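You operate a simulated robot arm through the tools that you are given. There is no shell and no other tool. Be economical: measure what you need, move in short steps, check, and stop when the job is done.

The job below is to be done with a simulated robot arm. You get a single attempt, and the scene is never put back.

Task
Flush the orange injector: 3 sprays with the small red wheel closed.
Fine: then open the grey vent tap and open the wheel again. Leave ZERO and TEST alone. Where these are worked on the way, their far stop is far enough and under half their travel is too little: small red wheel.

Only the result counts: the job must be done as asked and must still hold three seconds after the hand-in. Knocking over, shifting, dropping, spilling or breaking anything else fails it.

Robot
A 6-joint arm with a two-finger parallel gripper, fixed in place. Base frame: the origin is at the foot of the arm, x ahead of it, y to its left, z up; the work surface is at about z = 0. Readings come in m, degrees, newtons and seconds.
With the tool pointing down near the work surface it reaches from about 0.14 to 0.58 m from the base axis. Its first joint turns from -66.0 to 66.0 degrees. Payload 2.1 kg.
The tool frame sits at the grasp point between the pads (the TCP): z along the fingers, y along the line on which they close. The tips reach 0.03 m beyond it. Largest opening 0.094 m; finger width 0.028, thickness 0.01; the body of the gripper, 0.05 by 0.096 m, starts 0.055 m behind the TCP.
Orientation is that of the tool frame in the base frame, as [roll, pitch, yaw] about the fixed x, y, z axes, in that order (R = Rz(yaw) Ry(pitch) Rx(roll)). With the fingers straight down and closing along the base's y, the tool's x points along the base's -x, its y along +y and its z along -z.

Tools
- The arm moves only by the tool play_rows. Its argument "rows" is a list of rows, each a list of 3 entries, a list of its own where there are three numbers: the shift along the tool's x, y, z in m, then the turn, a rotation vector about the tool's x, y, z in degrees, then the finger opening in m, from 0 to 0.094. In form: [[[x, y, z], [rx, ry, rz], claw], ...]. A call has 1 to 20 rows; each row shifts and turns the commanded pose from where the row before left it, along the tool's axes as they then stand. Each row takes 0.2 s and may step no farther than 0.05 m and 8.6 degrees from the row before; otherwise, or with a gripper value out of range, the whole call is refused. Where a pose cannot be reached the arm comes as near as it can. A force on the tool above 40 N (or 10 N above the force at the start of the call, whichever is more), or a blocked arm, ends the call early, and 0.2 s more pass. Each finger travels about 0.072 m/s and halts on what it meets, pressing with about 32 N; the grip force reading is that of the motor and also rises with nothing between the fingers. The clock runs only during rows and for 0.2 s after the last one: add rows that do not move to give the fingers time. It gives the time, the measured TCP pose, the force on the tool (base axes), the opening and the grip force at its end, in the units of the frame above (readings bear some noise), with the torque about the TCP (base axes, N m) and any sound that the robot's microphone picked up.
- Cameras (640 x 400 px; columns grow to the right, rows downward): "scene" is fixed at [0.0541, -0.3651, 0.4934]; the picture's right is [0.82, -0.58, 0.00], its down [-0.27, -0.38, -0.89] and it looks along [0.51, 0.72, -0.46] (base axes); focal length 276 px, centre (320, 200). "wrist" rides on the gripper at [0.076, 0.014, -0.103] in the tool frame; the picture's right is [-0.18, 0.98, 0.00], its down [-0.75, -0.14, -0.64] and it looks along [-0.63, -0.12, 0.77] (tool axes); focal length 243 px, centre (320, 200). There is no depth. A picture from a camera that has moved, and an enlarged one, comes with that camera's place and axes in the base frame and with its lens.
- camera(camera): a new picture of that camera. It takes no simulated time.
- inspect(camera, box): a new picture of the part [left, top, right, bottom] of that camera's present view, enlarged. It takes no simulated time.
- close_job(): hands the job in; it is judged then, once.

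Work in short steps. Places have to be worked out from the pictures, the camera data and where the tool is seen: move nearer, look again, correct. Check each grasp and each placing, and mend what went wrong. You have 120 turns and 84 pictures in all, those below and enlarged ones among them. Open the gripper and draw the arm clear of the work before you hand the job in, unless the task says otherwise; then end with one line.

The tools are called after "Emit:" by a JSON object that holds its "name" and its "arguments". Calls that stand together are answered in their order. play_rows: Moves the arm, as the interface text tells. Its arguments: {"type":"object","properties":{"rows":{"type":"array","items":{"type":"array"}}},"required":["rows"]} The other tools are called the same way: camera (camera) takes a picture; inspect (camera, box) takes an enlarged picture of a part of a camera's view; close_job () hands the job in.

At the start:

```text
t: 0.0
position: [0.2806, -0.1317, 0.3808]
tool_rot: [-180.0, 0.1, 180.0]
force: [-0.1, -1.3, 0.9]
wrist_torque: [-0.04, 0.03, 0.0]
grip_width: 0.0941
finger_force: 0.1
```

scene: 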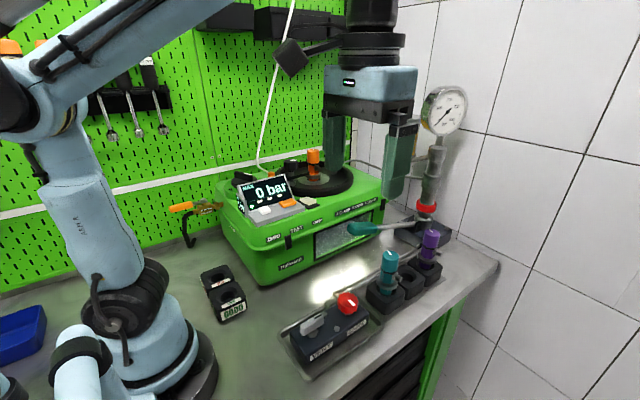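
wrist: 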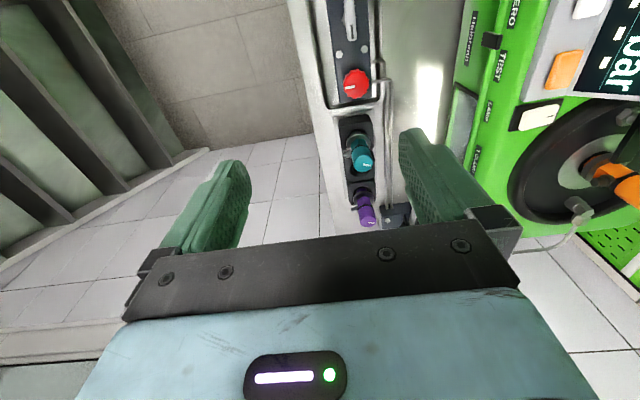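

The scene shows a green injector tester with a display, a gauge, a lever with teal handle, a valve block with red knob, and injectors. I'll enlarge the key regions.

Emit:
{"name": "inspect", "arguments": {"camera": "scene", "box": [210, 130, 390, 290]}}

Emit:
{"name": "inspect", "arguments": {"camera": "scene", "box": [280, 190, 480, 380]}}

Emit:
{"name": "inspect", "arguments": {"camera": "wrist", "box": [280, 0, 640, 230]}}

```text
2.50 times, centred on (300, 210) of scene
camera zoom: at [0.0541, -0.3651, 0.4934], right [0.82, -0.58, 0.0], down [-0.27, -0.38, -0.89], along [0.51, 0.72, -0.46], focal length 689 px, centre (370, 175)
```

zoom: 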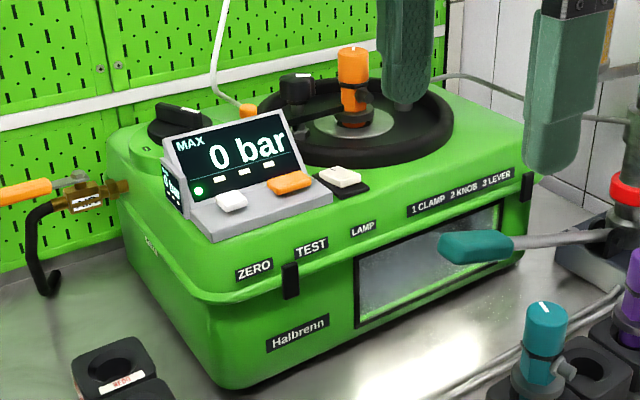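

```text
2.11 times, centred on (380, 285) of scene
camera zoom: at [0.0541, -0.3651, 0.4934], right [0.82, -0.58, 0.0], down [-0.27, -0.38, -0.89], along [0.51, 0.72, -0.46], focal length 580 px, centre (194, 21)
```

zoom: 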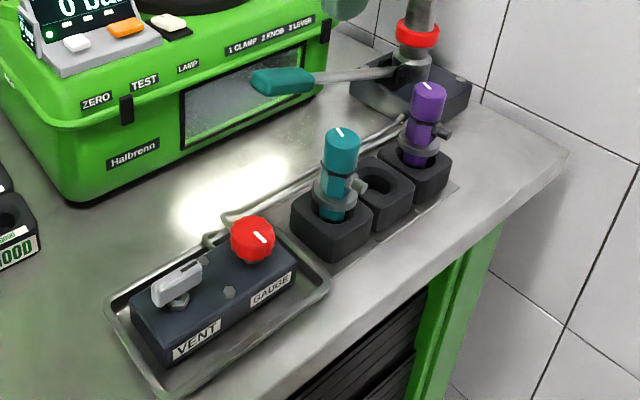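

```text
1.74 times, centred on (460, 115) of wrist
camera zoom: at [0.2054, -0.1173, 0.4836], right [0.18, 0.98, 0.0], down [0.75, -0.14, 0.64], along [0.63, -0.12, -0.77], focal length 422 px, centre (76, 348)
```

zoom: 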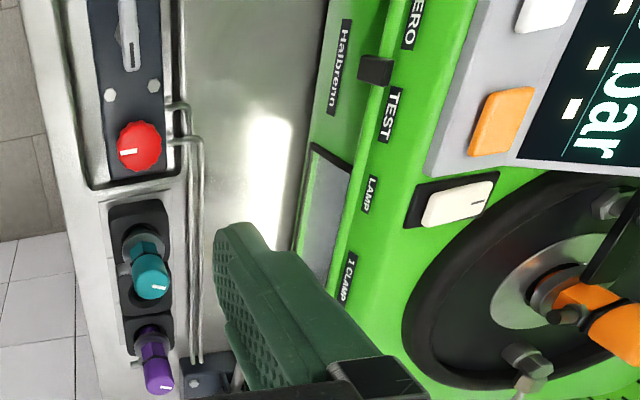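

Let me look more closely at the clamp area, the lever, and the valve block.

Emit:
{"name": "inspect", "arguments": {"camera": "scene", "box": [225, 140, 325, 215]}}

Emit:
{"name": "inspect", "arguments": {"camera": "scene", "box": [380, 70, 500, 260]}}

Emit:
{"name": "inspect", "arguments": {"camera": "scene", "box": [285, 280, 385, 380]}}

Emit:
{"name": "inspect", "arguments": {"camera": "scene", "box": [270, 130, 370, 210]}}

```text
5.33 times, centred on (275, 178) of scene
camera zoom: at [0.0541, -0.3651, 0.4934], right [0.82, -0.58, 0.0], down [-0.27, -0.38, -0.89], along [0.51, 0.72, -0.46], focal length 1471 px, centre (560, 320)
```

zoom: 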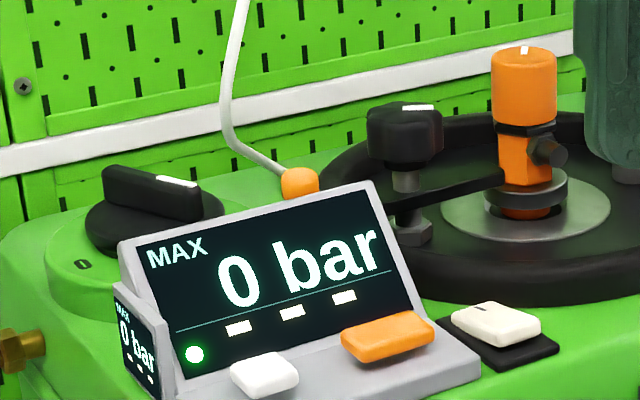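

```text
2.11 times, centred on (440, 165) of scene
camera zoom: at [0.0541, -0.3651, 0.4934], right [0.82, -0.58, 0.0], down [-0.27, -0.38, -0.89], along [0.51, 0.72, -0.46], focal length 580 px, centre (67, 274)
```

zoom: 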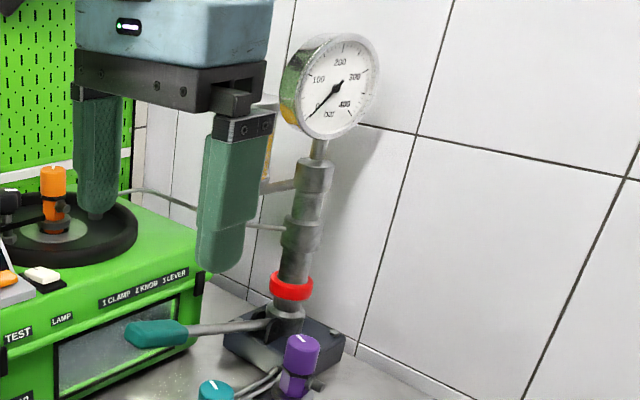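

```text
4.00 times, centred on (335, 330) of scene
camera zoom: at [0.0541, -0.3651, 0.4934], right [0.82, -0.58, 0.0], down [-0.27, -0.38, -0.89], along [0.51, 0.72, -0.46], focal length 1103 px, centre (260, -320)
```

zoom: 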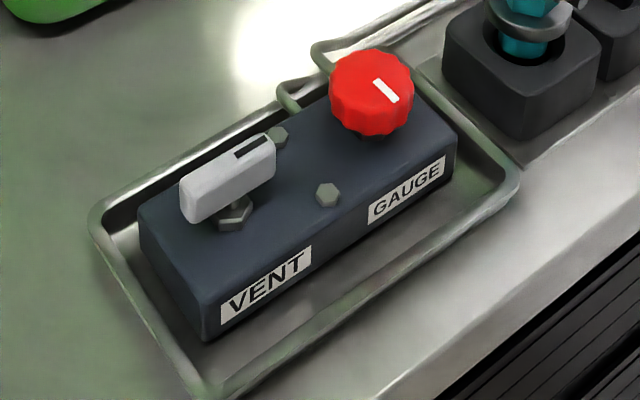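

```text
5.00 times, centred on (320, 170) of scene
camera zoom: at [0.0541, -0.3651, 0.4934], right [0.82, -0.58, 0.0], down [-0.27, -0.38, -0.89], along [0.51, 0.72, -0.46], focal length 1379 px, centre (320, 350)
```

zoom: 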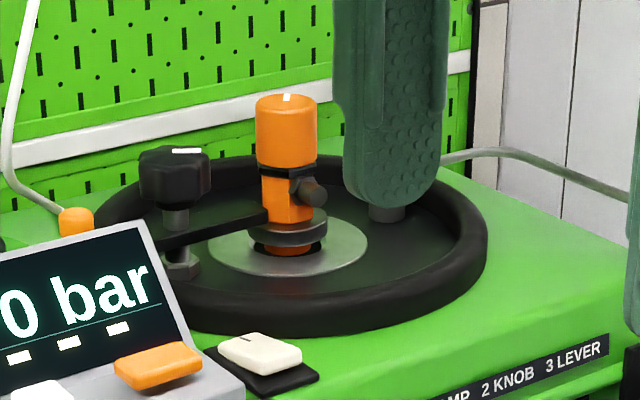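

The wheel triangulates to about (0.323, -0.081, 0.06), and the vent handle to about (0.237, -0.086), lying along x. I'll shift the arm towards +y and back to view the lever, pump and clamp with the wrist camera.

Emit:
{"name": "play_rows", "arguments": {"rows": [[[0.02, 0.045, 0], [0, 0, 0], 0.094], [[0.02, 0.045, 0], [0, 0, 0], 0.094], [[0.02, 0.045, 0], [0, 0, 0], 0.094], [[0, 0, 0], [0, 0, 0], 0.094]]}}

Emit:
{"name": "camera", "arguments": {"camera": "wrist"}}

Emit:
{"name": "camera", "arguments": {"camera": "scene"}}

```text
t: 1.0
position: [0.2205, 0.0058, 0.381]
tool_rot: [-179.9, 0.1, 179.9]
force: [-0.3, 0.3, -0.5]
wrist_torque: [0.01, -0.02, 0.02]
grip_width: 0.094
finger_force: 0.0
```

```text
74 pictures are left
camera wrist: at [0.1446, 0.0183, 0.4829], right [0.18, 0.98, 0.0], down [0.75, -0.14, 0.64], along [0.63, -0.12, -0.77], focal length 243 px, centre (320, 200)
```

wrist: 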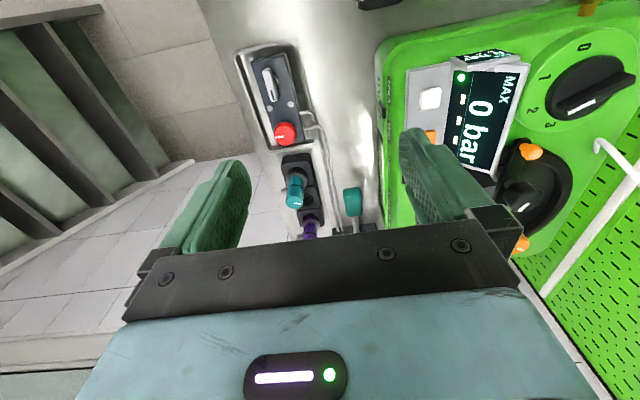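

```text
73 pictures are left
```

scene: 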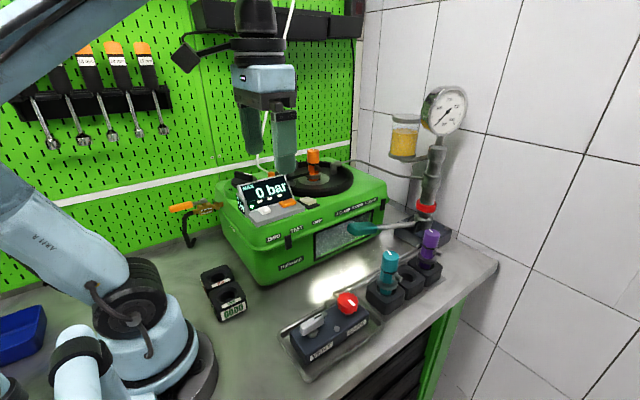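

The dial on the tester shows positions 0–3. I'll zoom in on it, the lever and the clamp.

Emit:
{"name": "inspect", "arguments": {"camera": "wrist", "box": [400, 20, 640, 260]}}

Emit:
{"name": "inspect", "arguments": {"camera": "wrist", "box": [230, 40, 400, 240]}}

Emit:
{"name": "inspect", "arguments": {"camera": "scene", "box": [330, 180, 450, 260]}}

```text
1.67 times, centred on (520, 140) of wrist
camera zoom: at [0.1446, 0.0183, 0.4829], right [0.18, 0.98, 0.0], down [0.75, -0.14, 0.64], along [0.63, -0.12, -0.77], focal length 404 px, centre (-13, 300)
```

zoom: 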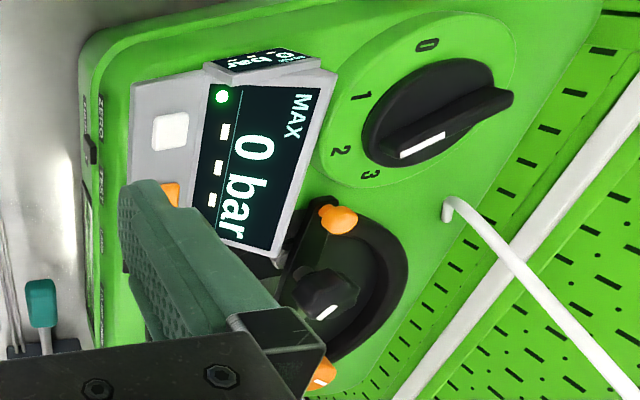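

```text
2.00 times, centred on (315, 140) of wrist
camera zoom: at [0.1446, 0.0183, 0.4829], right [0.18, 0.98, 0.0], down [0.75, -0.14, 0.64], along [0.63, -0.12, -0.77], focal length 485 px, centre (330, 320)
```

zoom: 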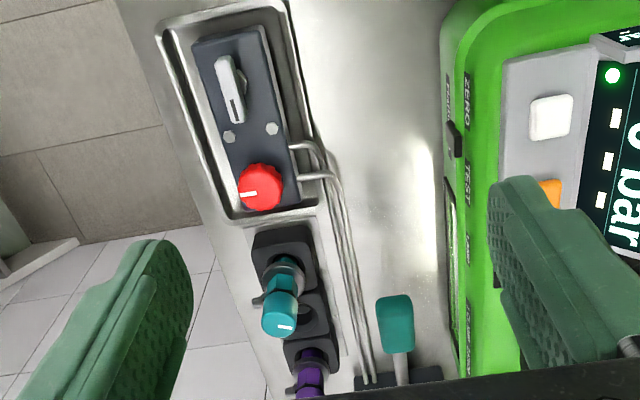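

```text
5.00 times, centred on (390, 220) of scene
camera zoom: at [0.054, -0.3651, 0.4934], right [0.82, -0.58, 0.0], down [-0.27, -0.38, -0.89], along [0.51, 0.72, -0.46], focal length 1379 px, centre (-30, 100)
```

zoom: 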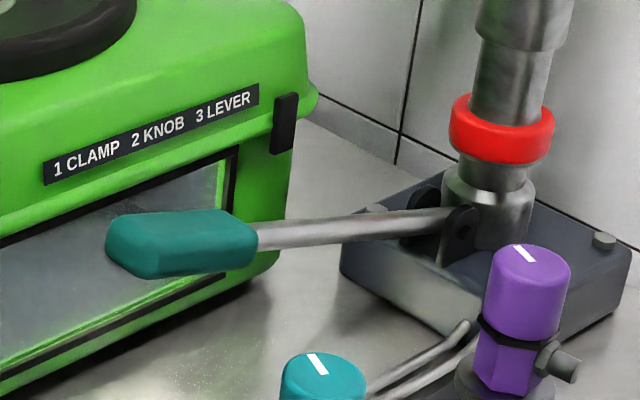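

The lever's teal handle is at about (0.425, 0.022, 0.147), with its rod running along x to the pump. Before touching anything I'll check the clamp and dial from nearer.

Emit:
{"name": "play_rows", "arguments": {"rows": [[[-0.02, 0.04, -0.005], [0, 0, 0], 0.094], [[-0.02, 0.04, -0.005], [0, 0, 0], 0.094], [[-0.02, 0.04, -0.005], [0, 0, 0], 0.094], [[0, 0.035, -0.005], [0, 0, 0], 0.094], [[0, 0, 0], [0, 0, 0], 0.094]]}}

Emit:
{"name": "camera", "arguments": {"camera": "wrist"}}

Emit:
{"name": "inspect", "arguments": {"camera": "wrist", "box": [230, 60, 450, 240]}}

```text
t: 2.2
position: [0.2801, 0.1581, 0.401]
tool_rot: [179.9, 0.2, 180.0]
force: [0.2, -0.5, 0.0]
wrist_torque: [-0.04, -0.01, -0.02]
grip_width: 0.0941
finger_force: 0.0
```

```text
69 pictures are left
camera wrist: at [0.2048, 0.1726, 0.5034], right [0.18, 0.98, 0.0], down [0.75, -0.14, 0.64], along [0.63, -0.12, -0.77], focal length 243 px, centre (320, 200)
```

wrist: 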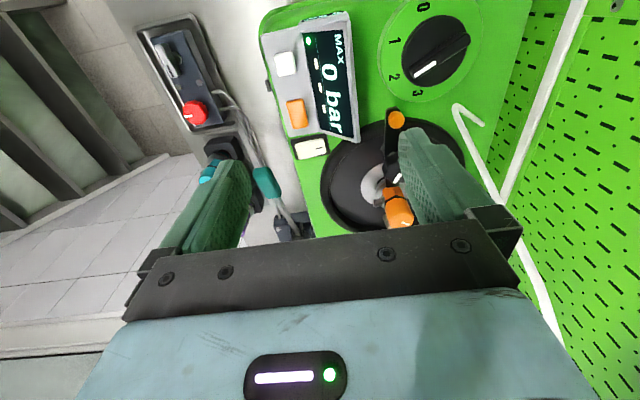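

```text
2.22 times, centred on (340, 150) of wrist
camera zoom: at [0.2048, 0.1726, 0.5034], right [0.18, 0.98, 0.0], down [0.75, -0.14, 0.64], along [0.63, -0.12, -0.77], focal length 539 px, centre (276, 311)
```

zoom: 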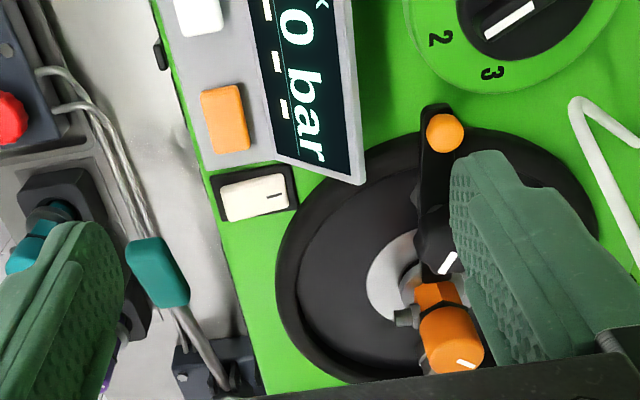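

The clamp arm has an orange ball at one end, the knob in the middle, and its fork towards the injector. I'll shift so the finger doesn't hide it.

Emit:
{"name": "play_rows", "arguments": {"rows": [[[0.02, 0.04, 0], [0, 0, 0], 0.094], [[0.02, 0.03, 0], [0, 0, 0], 0.094], [[0, 0, 0], [0, 0, 0], 0.094]]}}

Emit:
{"name": "inspect", "arguments": {"camera": "wrist", "box": [260, 130, 400, 240]}}

Emit:
{"name": "inspect", "arguments": {"camera": "wrist", "box": [300, 0, 460, 120]}}

Emit:
{"name": "inspect", "arguments": {"camera": "scene", "box": [280, 140, 350, 200]}}

```text
t: 3.0
position: [0.2394, 0.2281, 0.4004]
tool_rot: [179.9, 0.1, -180.0]
force: [-0.5, -0.6, -0.9]
wrist_torque: [0.03, 0.01, -0.05]
grip_width: 0.0939
finger_force: 0.0
```

```text
3.64 times, centred on (330, 185) of wrist
camera zoom: at [0.1638, 0.2421, 0.5029], right [0.18, 0.98, 0.0], down [0.75, -0.14, 0.64], along [0.63, -0.12, -0.77], focal length 882 px, centre (284, 254)
```

zoom: 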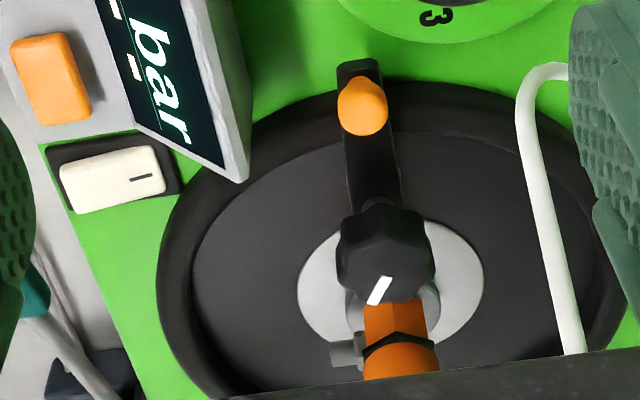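

```text
3.33 times, centred on (380, 60) of wrist
camera zoom: at [0.1638, 0.2421, 0.5029], right [0.18, 0.98, 0.0], down [0.75, -0.14, 0.64], along [0.63, -0.12, -0.77], focal length 809 px, centre (120, 667)
```

zoom: 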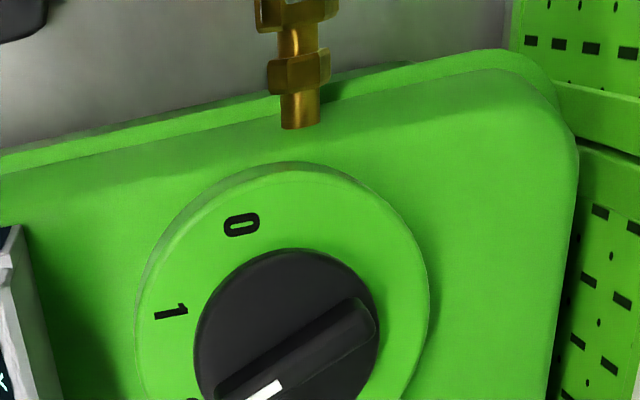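

```text
6.67 times, centred on (315, 170) of scene
camera zoom: at [0.0541, -0.3651, 0.4934], right [0.82, -0.58, 0.0], down [-0.27, -0.38, -0.89], along [0.51, 0.72, -0.46], focal length 1838 px, centre (353, 400)
```

zoom: 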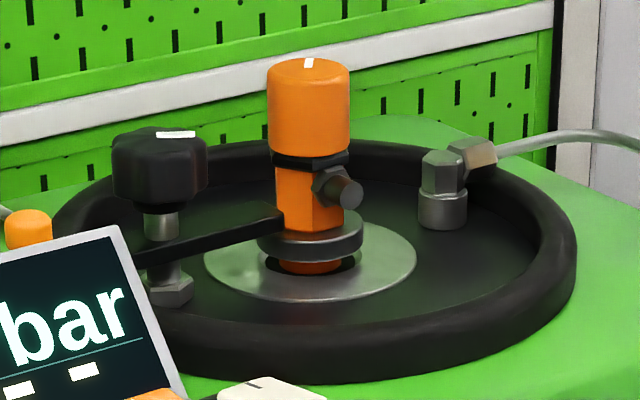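

The clamp arm already sits on the flange of the orange injector, so I'll leave the clamp and dial as they are. Next I go above the red wheel and check the alignment.

Emit:
{"name": "play_rows", "arguments": {"rows": [[[-0.0105, -0.0386, 0], [0, 0, 0], 0.094], [[-0.0105, -0.0386, 0], [0, 0, 0], 0.094], [[-0.0105, -0.0386, 0], [0, 0, 0], 0.094], [[-0.0105, -0.0386, 0], [0, 0, 0], 0.094], [[-0.0105, -0.0386, 0], [0, 0, 0], 0.094], [[-0.0105, -0.0386, 0], [0, 0, 0], 0.094], [[-0.0105, -0.0386, 0], [0, 0, 0], 0.094], [[-0.0105, -0.0386, 0], [0, 0, 0], 0.094], [[0, 0, 0.05], [0, 0, 0], 0.094], [[0, 0, 0.05], [0, 0, 0], 0.094], [[0, 0, 0.05], [0, 0, 0], 0.094], [[0, 0, 0.05], [0, 0, 0], 0.094], [[0, 0, 0], [0, 0, 0], 0.094]]}}

Emit:
{"name": "camera", "arguments": {"camera": "wrist"}}

Emit:
{"name": "camera", "arguments": {"camera": "scene"}}

```text
t: 5.8
position: [0.3245, -0.081, 0.2006]
tool_rot: [179.9, 0.0, 179.9]
force: [0.4, 0.5, 0.6]
wrist_torque: [-0.01, 0.01, -0.03]
grip_width: 0.0939
finger_force: 0.0
```

```text
64 pictures are left
camera wrist: at [0.2481, -0.0671, 0.3037], right [0.18, 0.98, 0.0], down [0.75, -0.14, 0.64], along [0.63, -0.12, -0.77], focal length 243 px, centre (320, 200)
```

wrist: 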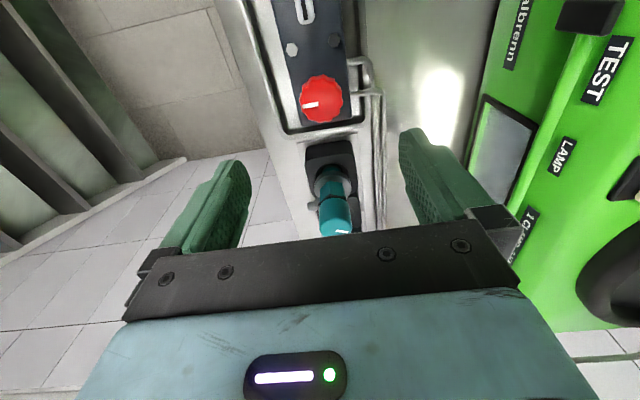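

```text
63 pictures are left
```

scene: 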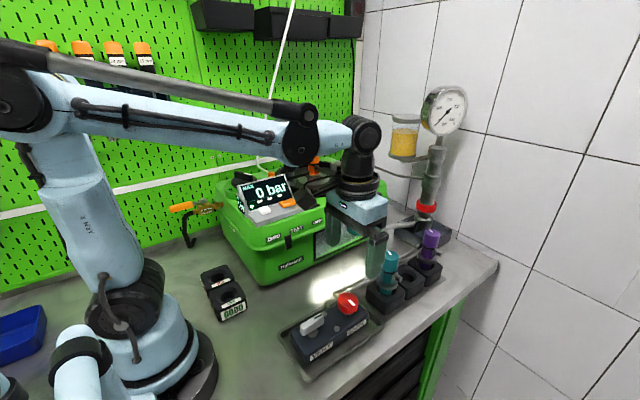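

The wheel is confirmed at (0.323, -0.0805), top at about z = 0.065–0.075, and its mark points to -y. I pre-rotate counter-clockwise by 60° and descend part way.

Emit:
{"name": "play_rows", "arguments": {"rows": [[[0.001, 0, 0], [0, 0, -8.5], 0.07], [[0, 0, 0], [0, 0, -8.5], 0.07], [[0, 0, 0], [0, 0, -8.5], 0.07], [[0, 0, 0], [0, 0, -8.5], 0.07], [[0, 0, 0], [0, 0, -8.5], 0.07], [[0, 0, 0], [0, 0, -8.5], 0.07], [[0, 0, 0], [0, 0, -8.5], 0.07], [[0, 0, 0.04], [0, 0, 0], 0.07], [[0, 0, 0.04], [0, 0, 0], 0.07], [[0, 0, 0.02], [0, 0, 0], 0.07], [[0, 0, 0], [0, 0, 0], 0.07]]}}

Emit:
{"name": "camera", "arguments": {"camera": "scene"}}

Emit:
{"name": "camera", "arguments": {"camera": "wrist"}}

```text
t: 8.2
position: [0.3246, -0.0793, 0.1012]
tool_rot: [-179.8, 0.0, -120.5]
force: [0.2, 0.1, -0.8]
wrist_torque: [0.01, 0.0, -0.01]
grip_width: 0.0697
finger_force: 0.0
```

```text
62 pictures are left
```

scene: 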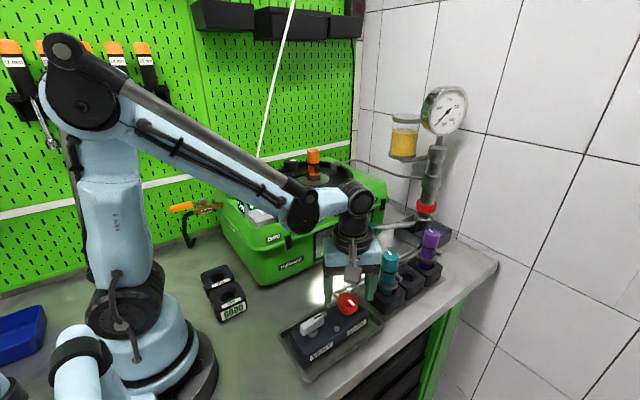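

```text
61 pictures are left
camera wrist: at [0.2737, -0.1381, 0.2033], right [-0.75, 0.66, 0.0], down [0.5, 0.58, 0.64], along [0.42, 0.48, -0.77], focal length 243 px, centre (320, 200)
```

wrist: 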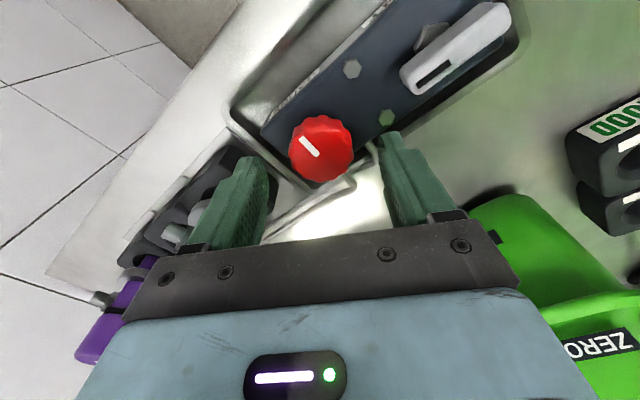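

The wheel centre is now estimated at (0.322, -0.083), with its top at z ≈ 0.063. I correct the position, descend to z ≈ 0.072, and close on it.

Emit:
{"name": "play_rows", "arguments": {"rows": [[[0.0039, 0.0007, 0.015], [0, 0, 0], 0.07], [[0, 0, 0.014], [0, 0, 0], 0.07], [[0, 0, 0], [0, 0, 0], 0.07], [[0, 0, 0], [0, 0, 0], 0.035], [[0, 0, 0], [0, 0, 0], 0.035], [[0, 0, 0], [0, 0, 0], 0.035]]}}

Emit:
{"name": "inspect", "arguments": {"camera": "scene", "box": [270, 230, 430, 380]}}

```text
t: 9.6
position: [0.3211, -0.0829, 0.0706]
tool_rot: [180.0, 0.0, -120.5]
force: [-4.7, 2.9, -10.9]
wrist_torque: [0.12, -0.06, 0.03]
grip_width: 0.0417
finger_force: 45.2
```

```text
2.67 times, centred on (350, 305) of scene
camera zoom: at [0.0541, -0.3652, 0.4934], right [0.82, -0.58, 0.0], down [-0.27, -0.38, -0.89], along [0.51, 0.72, -0.46], focal length 735 px, centre (240, -80)
```

zoom: 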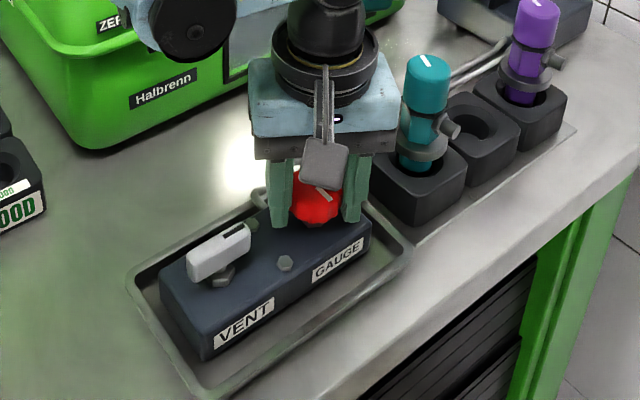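

The grip is good at 41.7 mm. I now turn it clockwise by about 40° and read the torque.

Emit:
{"name": "play_rows", "arguments": {"rows": [[[0, 0, 0], [0, 0, 8], 0.035], [[0, 0, 0], [0, 0, 8], 0.035], [[0, 0, 0], [0, 0, 8], 0.035], [[0, 0, 0], [0, 0, 8], 0.035], [[0, 0, 0], [0, 0, 8], 0.035]]}}

Emit:
{"name": "inspect", "arguments": {"camera": "scene", "box": [270, 230, 430, 380]}}

```text
t: 11.0
position: [0.3224, -0.0805, 0.0717]
tool_rot: [179.6, 0.2, -160.5]
force: [1.6, 3.5, -3.6]
wrist_torque: [-0.46, 0.52, -0.01]
grip_width: 0.0409
finger_force: 44.9
stopped in row 5: the force on the tool passed its limit at 40 N (the readings are from after the stop); the commanded pose is now the measured one
```

```text
2.67 times, centred on (350, 305) of scene
camera zoom: at [0.0541, -0.3652, 0.4934], right [0.82, -0.58, 0.0], down [-0.27, -0.38, -0.89], along [0.51, 0.72, -0.46], focal length 735 px, centre (240, -80)
```

zoom: 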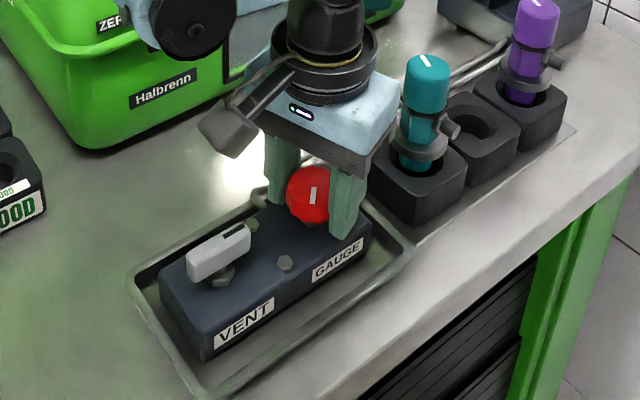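

The wheel followed, and the limit trip came from sideways force, not a stop (no z torque). The commanded pose is now relaxed, so I continue with smaller steps.

Emit:
{"name": "play_rows", "arguments": {"rows": [[[0, 0, 0], [0, 0, 5], 0.035], [[0, 0, 0], [0, 0, 5], 0.035], [[0, 0, 0], [0, 0, 5], 0.035], [[0, 0, 0], [0, 0, 5], 0.035], [[0, 0, 0], [0, 0, 5], 0.035], [[0, 0, 0], [0, 0, 5], 0.035]]}}

```text
t: 12.4
position: [0.3214, -0.0797, 0.0714]
tool_rot: [179.5, 0.1, 169.4]
force: [5.8, 11.3, 1.6]
wrist_torque: [-0.25, -1.05, 0.0]
grip_width: 0.0407
finger_force: 45.4
```

It's turning freely (yaw 169°), with a modest side load. I nudge towards that load and keep turning.

Emit:
{"name": "play_rows", "arguments": {"rows": [[[-0.0007, 0.001, 0], [0, 0, 5], 0.035], [[0, 0, 0], [0, 0, 5], 0.035], [[0, 0, 0], [0, 0, 5], 0.035], [[0, 0, 0], [0, 0, 5], 0.035], [[0, 0, 0], [0, 0, 5], 0.035], [[0, 0, 0], [0, 0, 5], 0.035]]}}

Emit:
{"name": "inspect", "arguments": {"camera": "scene", "box": [270, 230, 430, 380]}}

```text
t: 13.8
position: [0.3227, -0.0798, 0.0715]
tool_rot: [179.6, -0.1, 139.5]
force: [0.1, 1.4, -0.8]
wrist_torque: [-0.45, 0.14, 1.17]
grip_width: 0.0398
finger_force: 44.6
```

```text
2.67 times, centred on (350, 305) of scene
camera zoom: at [0.0541, -0.3651, 0.4934], right [0.82, -0.58, 0.0], down [-0.27, -0.38, -0.89], along [0.51, 0.72, -0.46], focal length 735 px, centre (240, -80)
```

zoom: 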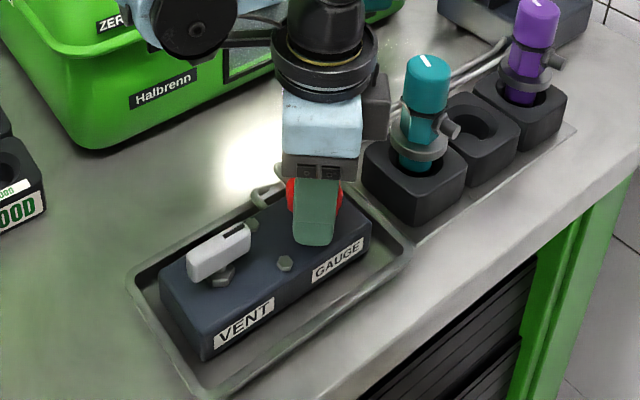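

The z torque rose to 1.17 N·m, which may be a stop. I'll release, lift and look at the mark.

Emit:
{"name": "play_rows", "arguments": {"rows": [[[0, 0, 0], [0, 0, 0], 0.07], [[0, 0, 0], [0, 0, 0], 0.07], [[0, 0, -0.04], [0, 0, 0], 0.07], [[0, 0, -0.04], [0, 0, 0], 0.07], [[0, 0, 0], [0, 0, 0], 0.07]]}}

Emit:
{"name": "inspect", "arguments": {"camera": "scene", "box": [270, 230, 430, 380]}}

Emit:
{"name": "camera", "arguments": {"camera": "wrist"}}

```text
t: 15.0
position: [0.3222, -0.0776, 0.1534]
tool_rot: [179.7, -0.2, 139.5]
force: [0.4, 0.4, -0.3]
wrist_torque: [0.0, 0.01, 0.01]
grip_width: 0.07
finger_force: 0.0
```

```text
2.67 times, centred on (350, 305) of scene
camera zoom: at [0.0541, -0.3651, 0.4934], right [0.82, -0.58, 0.0], down [-0.27, -0.38, -0.89], along [0.51, 0.72, -0.46], focal length 735 px, centre (240, -80)
```

zoom: 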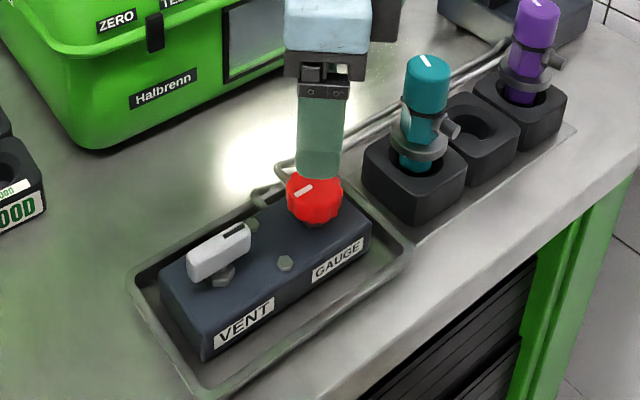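

```text
56 pictures are left
camera wrist: at [0.2752, -0.0183, 0.2561], right [0.78, 0.63, 0.01], down [0.48, -0.6, 0.64], along [0.4, -0.49, -0.77], focal length 243 px, centre (320, 200)
```

wrist: 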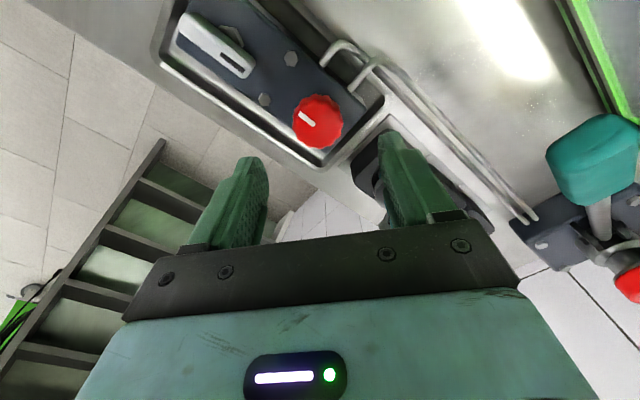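

The mark went from -y to -x, so the wheel turned exactly 90° and then slipped against a hard stop: the wheel is closed. Next, the lever: I square the tool up and hover over the teal handle at about (0.42, 0.022, 0.15).

Emit:
{"name": "play_rows", "arguments": {"rows": [[[0, 0, -0.02], [0, 0, -8.1], 0.07], [[0, 0, -0.02], [0, 0, -8.1], 0.07], [[0, 0, -0.02], [0, 0, -8.1], 0.07], [[0, 0, -0.02], [0, 0, -8.1], 0.07], [[0, 0, -0.02], [0, 0, -8.1], 0.07], [[-0.03, 0.035, 0], [0, 0, 0], 0.07], [[-0.03, 0.035, 0], [0, 0, 0], 0.07], [[-0.03, 0.03, 0], [0, 0, 0], 0.07], [[0, 0, 0], [0, 0, 0], 0.07]]}}

Emit:
{"name": "camera", "arguments": {"camera": "wrist"}}

Emit:
{"name": "camera", "arguments": {"camera": "scene"}}

```text
t: 17.0
position: [0.4129, 0.0187, 0.2556]
tool_rot: [179.5, 0.1, 180.0]
force: [0.2, 0.8, -0.5]
wrist_torque: [-0.02, -0.01, -0.04]
grip_width: 0.07
finger_force: 0.0
```

```text
55 pictures are left
camera wrist: at [0.3372, 0.0319, 0.3568], right [0.18, 0.98, 0.01], down [0.75, -0.15, 0.64], along [0.63, -0.11, -0.77], focal length 243 px, centre (320, 200)
```

wrist: 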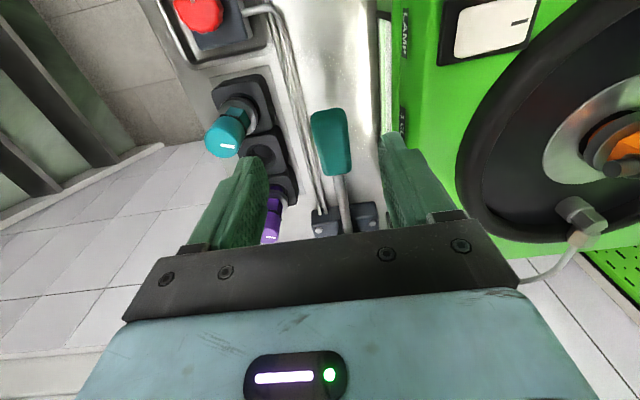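

```text
54 pictures are left
```

scene: 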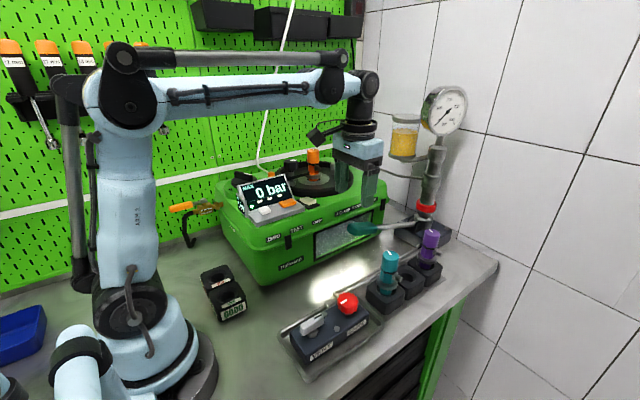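

The handle spans x 0.41–0.48 at y ≈ 0.025, z ≈ 0.147, about 37 mm wide. I lower the open fingers around it and close.

Emit:
{"name": "play_rows", "arguments": {"rows": [[[-0.027, 0.006, 0.025], [0, 0, 0], 0.075], [[0, 0, 0.04], [0, 0, 0], 0.075], [[0, 0, 0.04], [0, 0, 0], 0.075], [[0, 0, 0], [0, 0, 0], 0.075], [[0, 0, 0], [0, 0, 0], 0.025], [[0, 0, 0], [0, 0, 0], 0.025], [[0, 0, 0], [0, 0, 0], 0.025]]}}

Emit:
{"name": "inspect", "arguments": {"camera": "scene", "box": [240, 150, 460, 290]}}

```text
t: 18.6
position: [0.4415, 0.0249, 0.1486]
tool_rot: [179.7, 0.1, -180.0]
force: [0.9, -1.9, -8.1]
wrist_torque: [-0.03, 0.08, 0.02]
grip_width: 0.0378
finger_force: 44.7
```

```text
2.86 times, centred on (350, 220) of scene
camera zoom: at [0.0541, -0.3651, 0.4934], right [0.82, -0.58, 0.0], down [-0.27, -0.38, -0.89], along [0.51, 0.72, -0.46], focal length 788 px, centre (234, 143)
```

zoom: 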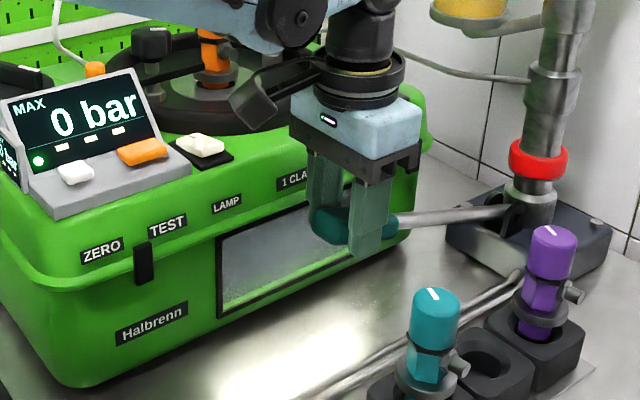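

The handle is gripped. I start the first down stroke along the lever's arc, tilting the tool along with it.

Emit:
{"name": "play_rows", "arguments": {"rows": [[[0.0034, 0, 0.011], [0, -3, 0], 0.025], [[0.0034, 0, 0.011], [0, -3, 0], 0.025], [[0.0034, 0, 0.011], [0, -3, 0], 0.025], [[0.0034, 0, 0.011], [0, -3, 0], 0.025]]}}

Emit:
{"name": "inspect", "arguments": {"camera": "scene", "box": [240, 90, 480, 290]}}

```text
t: 19.6
position: [0.4293, 0.0249, 0.1026]
tool_rot: [179.7, 12.0, 179.8]
force: [-7.3, -19.8, -1.7]
wrist_torque: [-0.09, 1.04, 0.36]
grip_width: 0.0378
finger_force: 45.1
```

```text
2.00 times, centred on (360, 190) of scene
camera zoom: at [0.0541, -0.3652, 0.4934], right [0.82, -0.58, 0.0], down [-0.27, -0.38, -0.89], along [0.51, 0.72, -0.46], focal length 552 px, centre (240, 220)
```

zoom: 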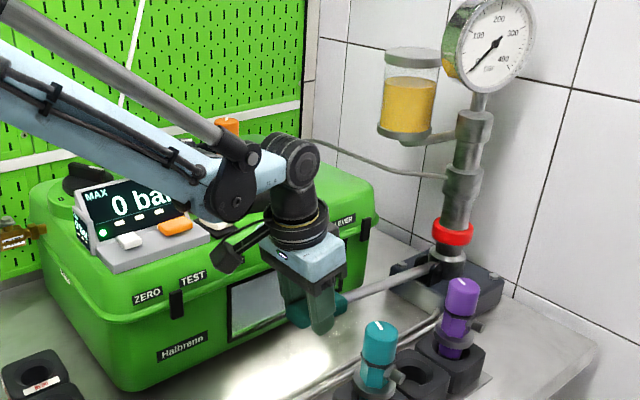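

The lever follows; a side force of -20 N in y means the lever plane is slightly skewed, so I ease to -y and continue down.

Emit:
{"name": "play_rows", "arguments": {"rows": [[[0.0034, -0.0015, 0.011], [0, -3, 0], 0.025], [[0.0034, -0.0005, 0.011], [0, -3, 0], 0.025], [[0.0034, -0.0005, 0.011], [0, -3, 0], 0.025]]}}

Emit:
{"name": "inspect", "arguments": {"camera": "scene", "box": [240, 90, 480, 290]}}

```text
t: 20.3
position: [0.4263, 0.0257, 0.079]
tool_rot: [179.5, 18.3, 179.8]
force: [-7.2, -0.9, 23.8]
wrist_torque: [-0.06, 0.44, 0.07]
grip_width: 0.0381
finger_force: 44.9
stopped in row 3: the force on the tool passed its limit at 85 N (the readings are from after the stop); the commanded pose is now the measured one
```

```text
2.00 times, centred on (360, 190) of scene
camera zoom: at [0.054, -0.3651, 0.4935], right [0.82, -0.58, 0.0], down [-0.27, -0.38, -0.89], along [0.51, 0.72, -0.46], focal length 552 px, centre (240, 220)
```

zoom: 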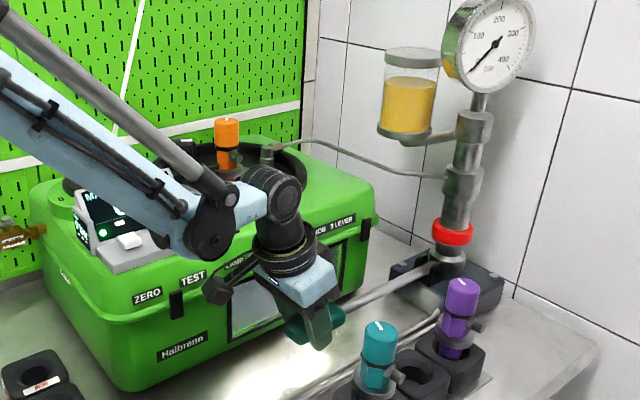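

The lever stopped hard at z ≈ 0.079, about 18° down, which looks like the bottom of the stroke. I raise it back along the arc and check the display.

Emit:
{"name": "play_rows", "arguments": {"rows": [[[-0.0034, 0, -0.011], [0, 3, 0], 0.025], [[-0.0034, 0, -0.011], [0, 3, 0], 0.025], [[-0.0034, 0, -0.011], [0, 3, 0], 0.025], [[-0.0034, 0, -0.011], [0, 3, 0], 0.025], [[-0.0034, 0, -0.011], [0, 3, 0], 0.025], [[-0.0034, 0, -0.011], [0, 3, 0], 0.025]]}}

Emit:
{"name": "camera", "arguments": {"camera": "scene"}}

```text
t: 21.1
position: [0.4298, 0.0256, 0.112]
tool_rot: [179.5, 10.7, -180.0]
force: [1.8, 0.3, -0.9]
wrist_torque: [0.02, 0.3, 0.05]
grip_width: 0.0381
finger_force: 44.8
stopped in row 3: the force on the tool passed its limit at 44 N (the readings are from after the stop); the commanded pose is now the measured one
```

```text
50 pictures are left
```

scene: 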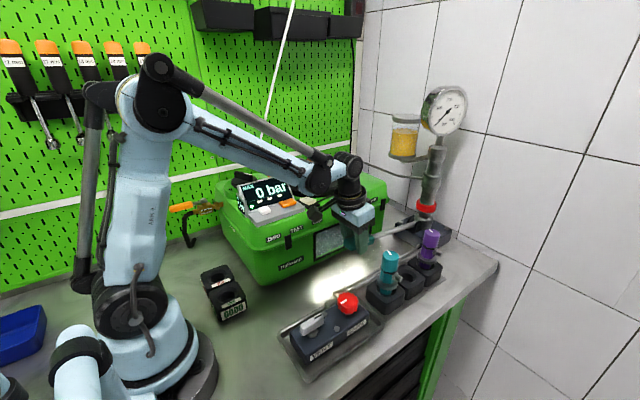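

The display still reads 0 bar (the sensor may be behind the closed wheel). I release the handle to see whether the lever springs back by itself.

Emit:
{"name": "play_rows", "arguments": {"rows": [[[0, 0, 0], [0, 0, 0], 0.06], [[0, 0, 0], [0, 0, 0], 0.06], [[0, 0, 0], [0, 0, 0], 0.06]]}}

Emit:
{"name": "inspect", "arguments": {"camera": "scene", "box": [240, 90, 480, 290]}}

```text
t: 21.9
position: [0.4301, 0.0249, 0.1119]
tool_rot: [179.4, 10.7, 179.8]
force: [0.3, 0.3, -0.4]
wrist_torque: [0.02, -0.01, -0.04]
grip_width: 0.0601
finger_force: 0.1
```

```text
2.00 times, centred on (360, 190) of scene
camera zoom: at [0.0541, -0.3651, 0.4934], right [0.82, -0.58, 0.0], down [-0.27, -0.38, -0.89], along [0.51, 0.72, -0.46], focal length 552 px, centre (240, 220)
```

zoom: 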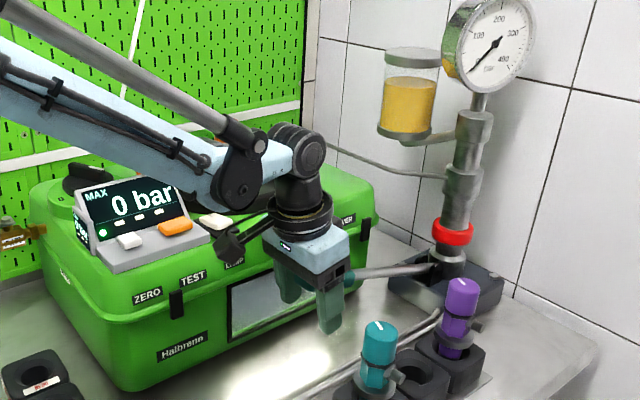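

The lever has sprung back up to its original angle, so it is spring-returned. I'll withdraw upward, close the fingers, and push it down from above, which gives cleaner full strokes.

Emit:
{"name": "play_rows", "arguments": {"rows": [[[0, 0, -0.05], [0, 5.3, 0], 0.06], [[0, 0, -0.05], [0, 5.4, 0], 0.06], [[-0.012, 0, 0], [0, 0, 0], 0.06], [[0, 0, -0.01], [0, 0, 0], 0.0], [[0, 0, 0], [0, 0, 0], 0.0], [[0, 0, 0], [0, 0, 0], 0.0]]}}

Emit:
{"name": "camera", "arguments": {"camera": "scene"}}

Emit:
{"name": "inspect", "arguments": {"camera": "scene", "box": [230, 160, 440, 280]}}

```text
t: 23.3
position: [0.4282, 0.0244, 0.2217]
tool_rot: [179.4, 0.1, -179.9]
force: [1.1, 0.1, -0.4]
wrist_torque: [-0.05, -0.01, 0.04]
grip_width: 0.0
finger_force: 31.5
```

```text
48 pictures are left
```

scene: 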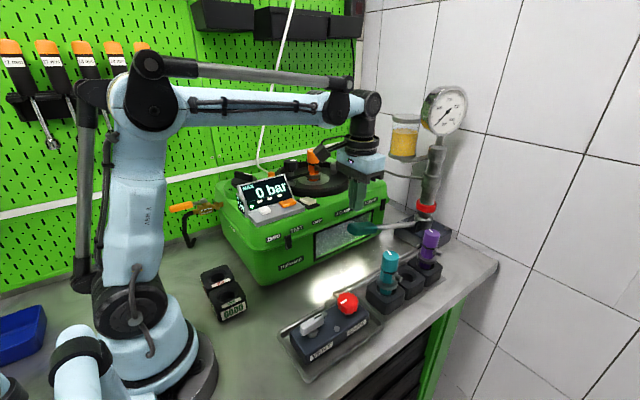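

```text
3.05 times, centred on (335, 220) of scene
camera zoom: at [0.0541, -0.3651, 0.4934], right [0.82, -0.58, 0.0], down [-0.27, -0.38, -0.89], along [0.51, 0.72, -0.46], focal length 840 px, centre (274, 139)
```

zoom: 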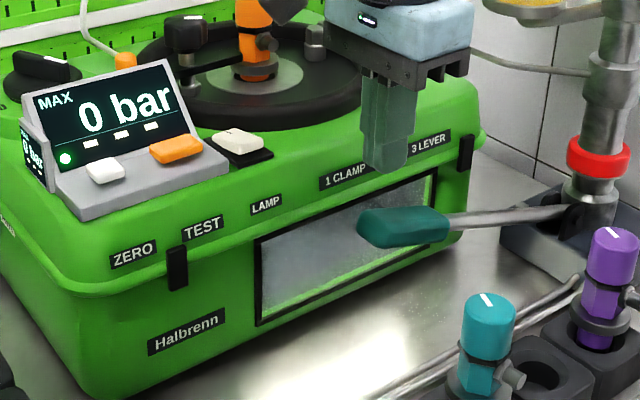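

The lever is up again. I push straight down on the handle with closed fingers and listen for a spray sound.

Emit:
{"name": "play_rows", "arguments": {"rows": [[[0, 0, 0.02], [0, 0, 0], 0.0], [[0, 0, 0.015], [0, 0, 0], 0.0], [[0, 0, 0.015], [0, 0, 0], 0.0], [[0, 0, 0.015], [0, 0, 0], 0.0]]}}

Emit:
{"name": "inspect", "arguments": {"camera": "scene", "box": [230, 160, 440, 280]}}

```text
t: 24.3
position: [0.4283, 0.0228, 0.1545]
tool_rot: [179.4, 0.0, 180.0]
force: [0.4, 1.1, 0.9]
wrist_torque: [0.0, 0.03, -0.01]
grip_width: 0.0
finger_force: 31.6
```

```text
3.05 times, centred on (335, 220) of scene
camera zoom: at [0.0541, -0.3651, 0.4934], right [0.82, -0.58, 0.0], down [-0.27, -0.38, -0.89], along [0.51, 0.72, -0.46], focal length 840 px, centre (274, 139)
```

zoom: 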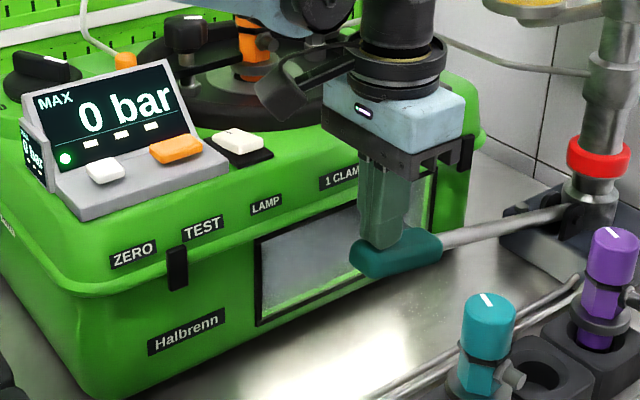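

The lever goes down easily with about 1 N. I continue to the bottom.

Emit:
{"name": "play_rows", "arguments": {"rows": [[[0.001, 0, 0.012], [0, 0, 0], 0.0], [[0.001, 0, 0.012], [0, 0, 0], 0.0], [[0, 0, 0.01], [0, 0, 0], 0.0], [[0, 0, 0.01], [0, 0, 0], 0.0]]}}

Emit:
{"name": "inspect", "arguments": {"camera": "scene", "box": [230, 160, 440, 280]}}

```text
t: 25.3
position: [0.4285, 0.026, 0.1104]
tool_rot: [179.3, 0.1, -179.9]
force: [0.2, -1.9, 1.3]
wrist_torque: [-0.07, 0.0, 0.02]
grip_width: 0.0
finger_force: 32.5
```

```text
3.05 times, centred on (335, 220) of scene
camera zoom: at [0.0541, -0.3651, 0.4934], right [0.82, -0.58, 0.0], down [-0.27, -0.38, -0.89], along [0.51, 0.72, -0.46], focal length 840 px, centre (274, 139)
```

zoom: 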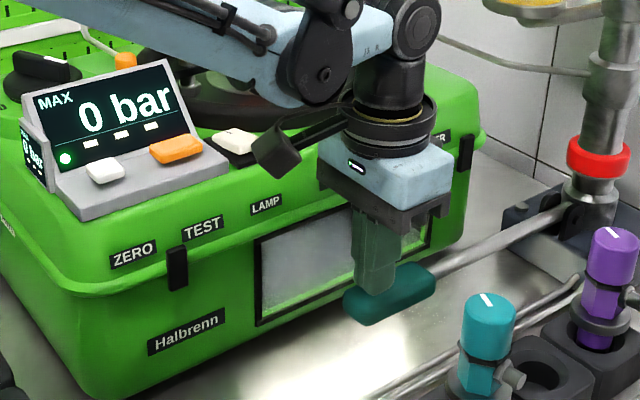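

There is still no resistance and no bottom yet. I continue in small steps.

Emit:
{"name": "play_rows", "arguments": {"rows": [[[0, 0, 0.01], [0, 0, 0], 0.0], [[0, 0, 0.01], [0, 0, 0], 0.0], [[0, 0, 0.01], [0, 0, 0], 0.0]]}}

Emit:
{"name": "inspect", "arguments": {"camera": "scene", "box": [230, 160, 440, 280]}}

```text
t: 25.7
position: [0.4269, 0.0258, 0.1069]
tool_rot: [179.3, -0.1, -179.9]
force: [-2.0, 0.7, 18.9]
wrist_torque: [-0.09, -0.1, -0.02]
grip_width: 0.0003
finger_force: 32.4
stopped in row 1: the force on the tool passed its limit at 67 N (the readings are from after the stop); the commanded pose is now the measured one
```

```text
3.05 times, centred on (335, 220) of scene
camera zoom: at [0.054, -0.3651, 0.4934], right [0.82, -0.58, 0.0], down [-0.27, -0.38, -0.89], along [0.51, 0.72, -0.46], focal length 840 px, centre (274, 139)
```

zoom: 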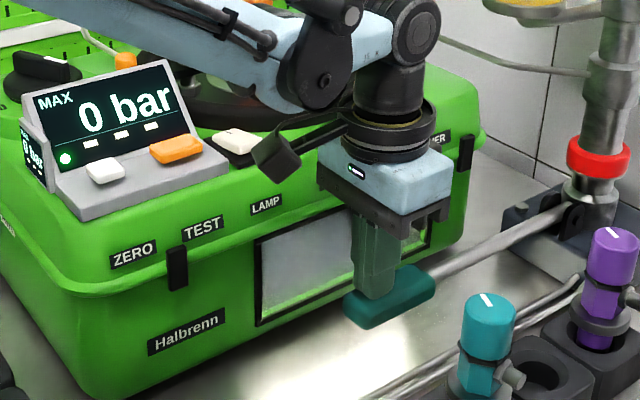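

That is the bottom stop, at TCP z ≈ 0.107. I heard no sound and saw no change on the display. I let the lever come up and look at the clamp and chamber for evidence of a spray.

Emit:
{"name": "play_rows", "arguments": {"rows": [[[0, 0, -0.04], [0, 0, 0], 0.0], [[0, 0, -0.04], [0, 0, 0], 0.0], [[0, 0, -0.04], [0, 0, 0], 0.0], [[0, 0, -0.04], [0, 0, 0], 0.0], [[0.05, 0, -0.04], [0, 0, 0], 0.0], [[0.05, 0, -0.03], [0, 0, 0], 0.0]]}}

Emit:
{"name": "inspect", "arguments": {"camera": "scene", "box": [270, 140, 410, 270]}}

Emit:
{"name": "inspect", "arguments": {"camera": "scene", "box": [380, 80, 480, 260]}}

```text
refused: row 5 steps farther than a row can; nothing moved
```

```text
3.08 times, centred on (340, 205) of scene
camera zoom: at [0.054, -0.3651, 0.4934], right [0.82, -0.58, 0.0], down [-0.27, -0.38, -0.89], along [0.51, 0.72, -0.46], focal length 848 px, centre (258, 185)
```

zoom: 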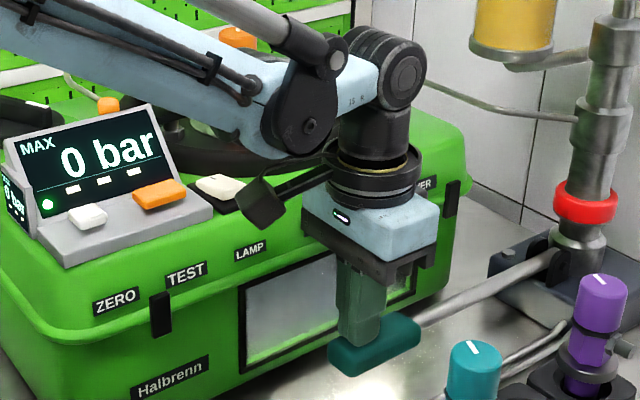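

```text
2.22 times, centred on (430, 170) of scene
camera zoom: at [0.054, -0.3651, 0.4934], right [0.82, -0.58, 0.0], down [-0.27, -0.38, -0.89], along [0.51, 0.72, -0.46], focal length 613 px, centre (76, 267)
```

zoom: 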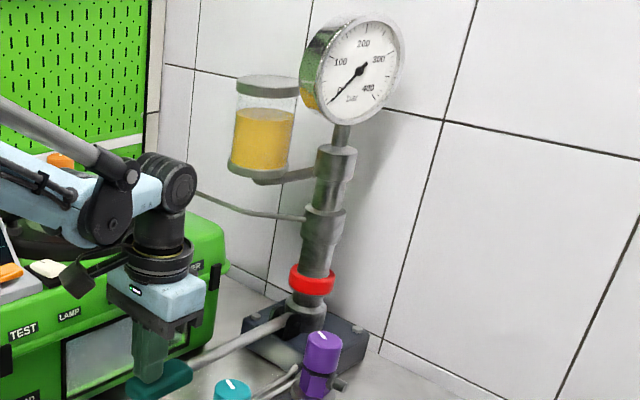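

The move was refused for step size, so I retry with smaller steps.

Emit:
{"name": "play_rows", "arguments": {"rows": [[[0, 0, -0.02], [0, 0, 0], 0.0], [[0, 0, -0.02], [0, 0, 0], 0.0], [[0, 0, -0.03], [0, 0, 0], 0.0], [[0, 0, -0.04], [0, 0, 0], 0.0], [[0.02, 0, -0.04], [0, 0, 0], 0.0], [[0.03, 0, -0.03], [0, 0, 0], 0.0], [[0.04, 0, 0], [0, 0, 0], 0.0], [[0, 0, 0], [0, 0, 0], 0.0]]}}

Emit:
{"name": "inspect", "arguments": {"camera": "scene", "box": [270, 130, 410, 270]}}

```text
t: 27.5
position: [0.3382, 0.0224, 0.2866]
tool_rot: [179.4, -0.1, -180.0]
force: [0.1, -0.9, 0.7]
wrist_torque: [0.02, -0.01, -0.01]
grip_width: 0.0002
finger_force: 31.4
```

```text
2.86 times, centred on (340, 200) of scene
camera zoom: at [0.054, -0.3651, 0.4934], right [0.82, -0.58, 0.0], down [-0.27, -0.38, -0.89], along [0.51, 0.72, -0.46], focal length 788 px, centre (263, 200)
```

zoom: 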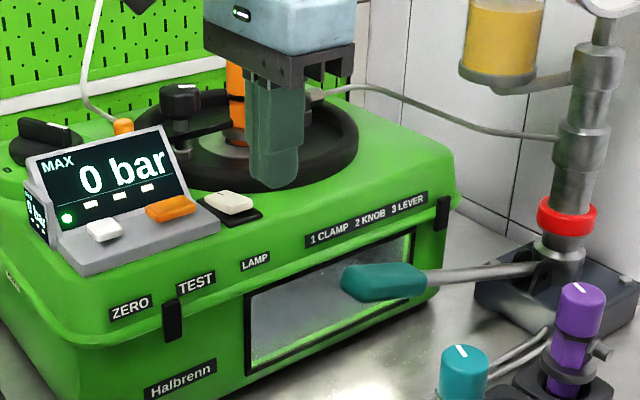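

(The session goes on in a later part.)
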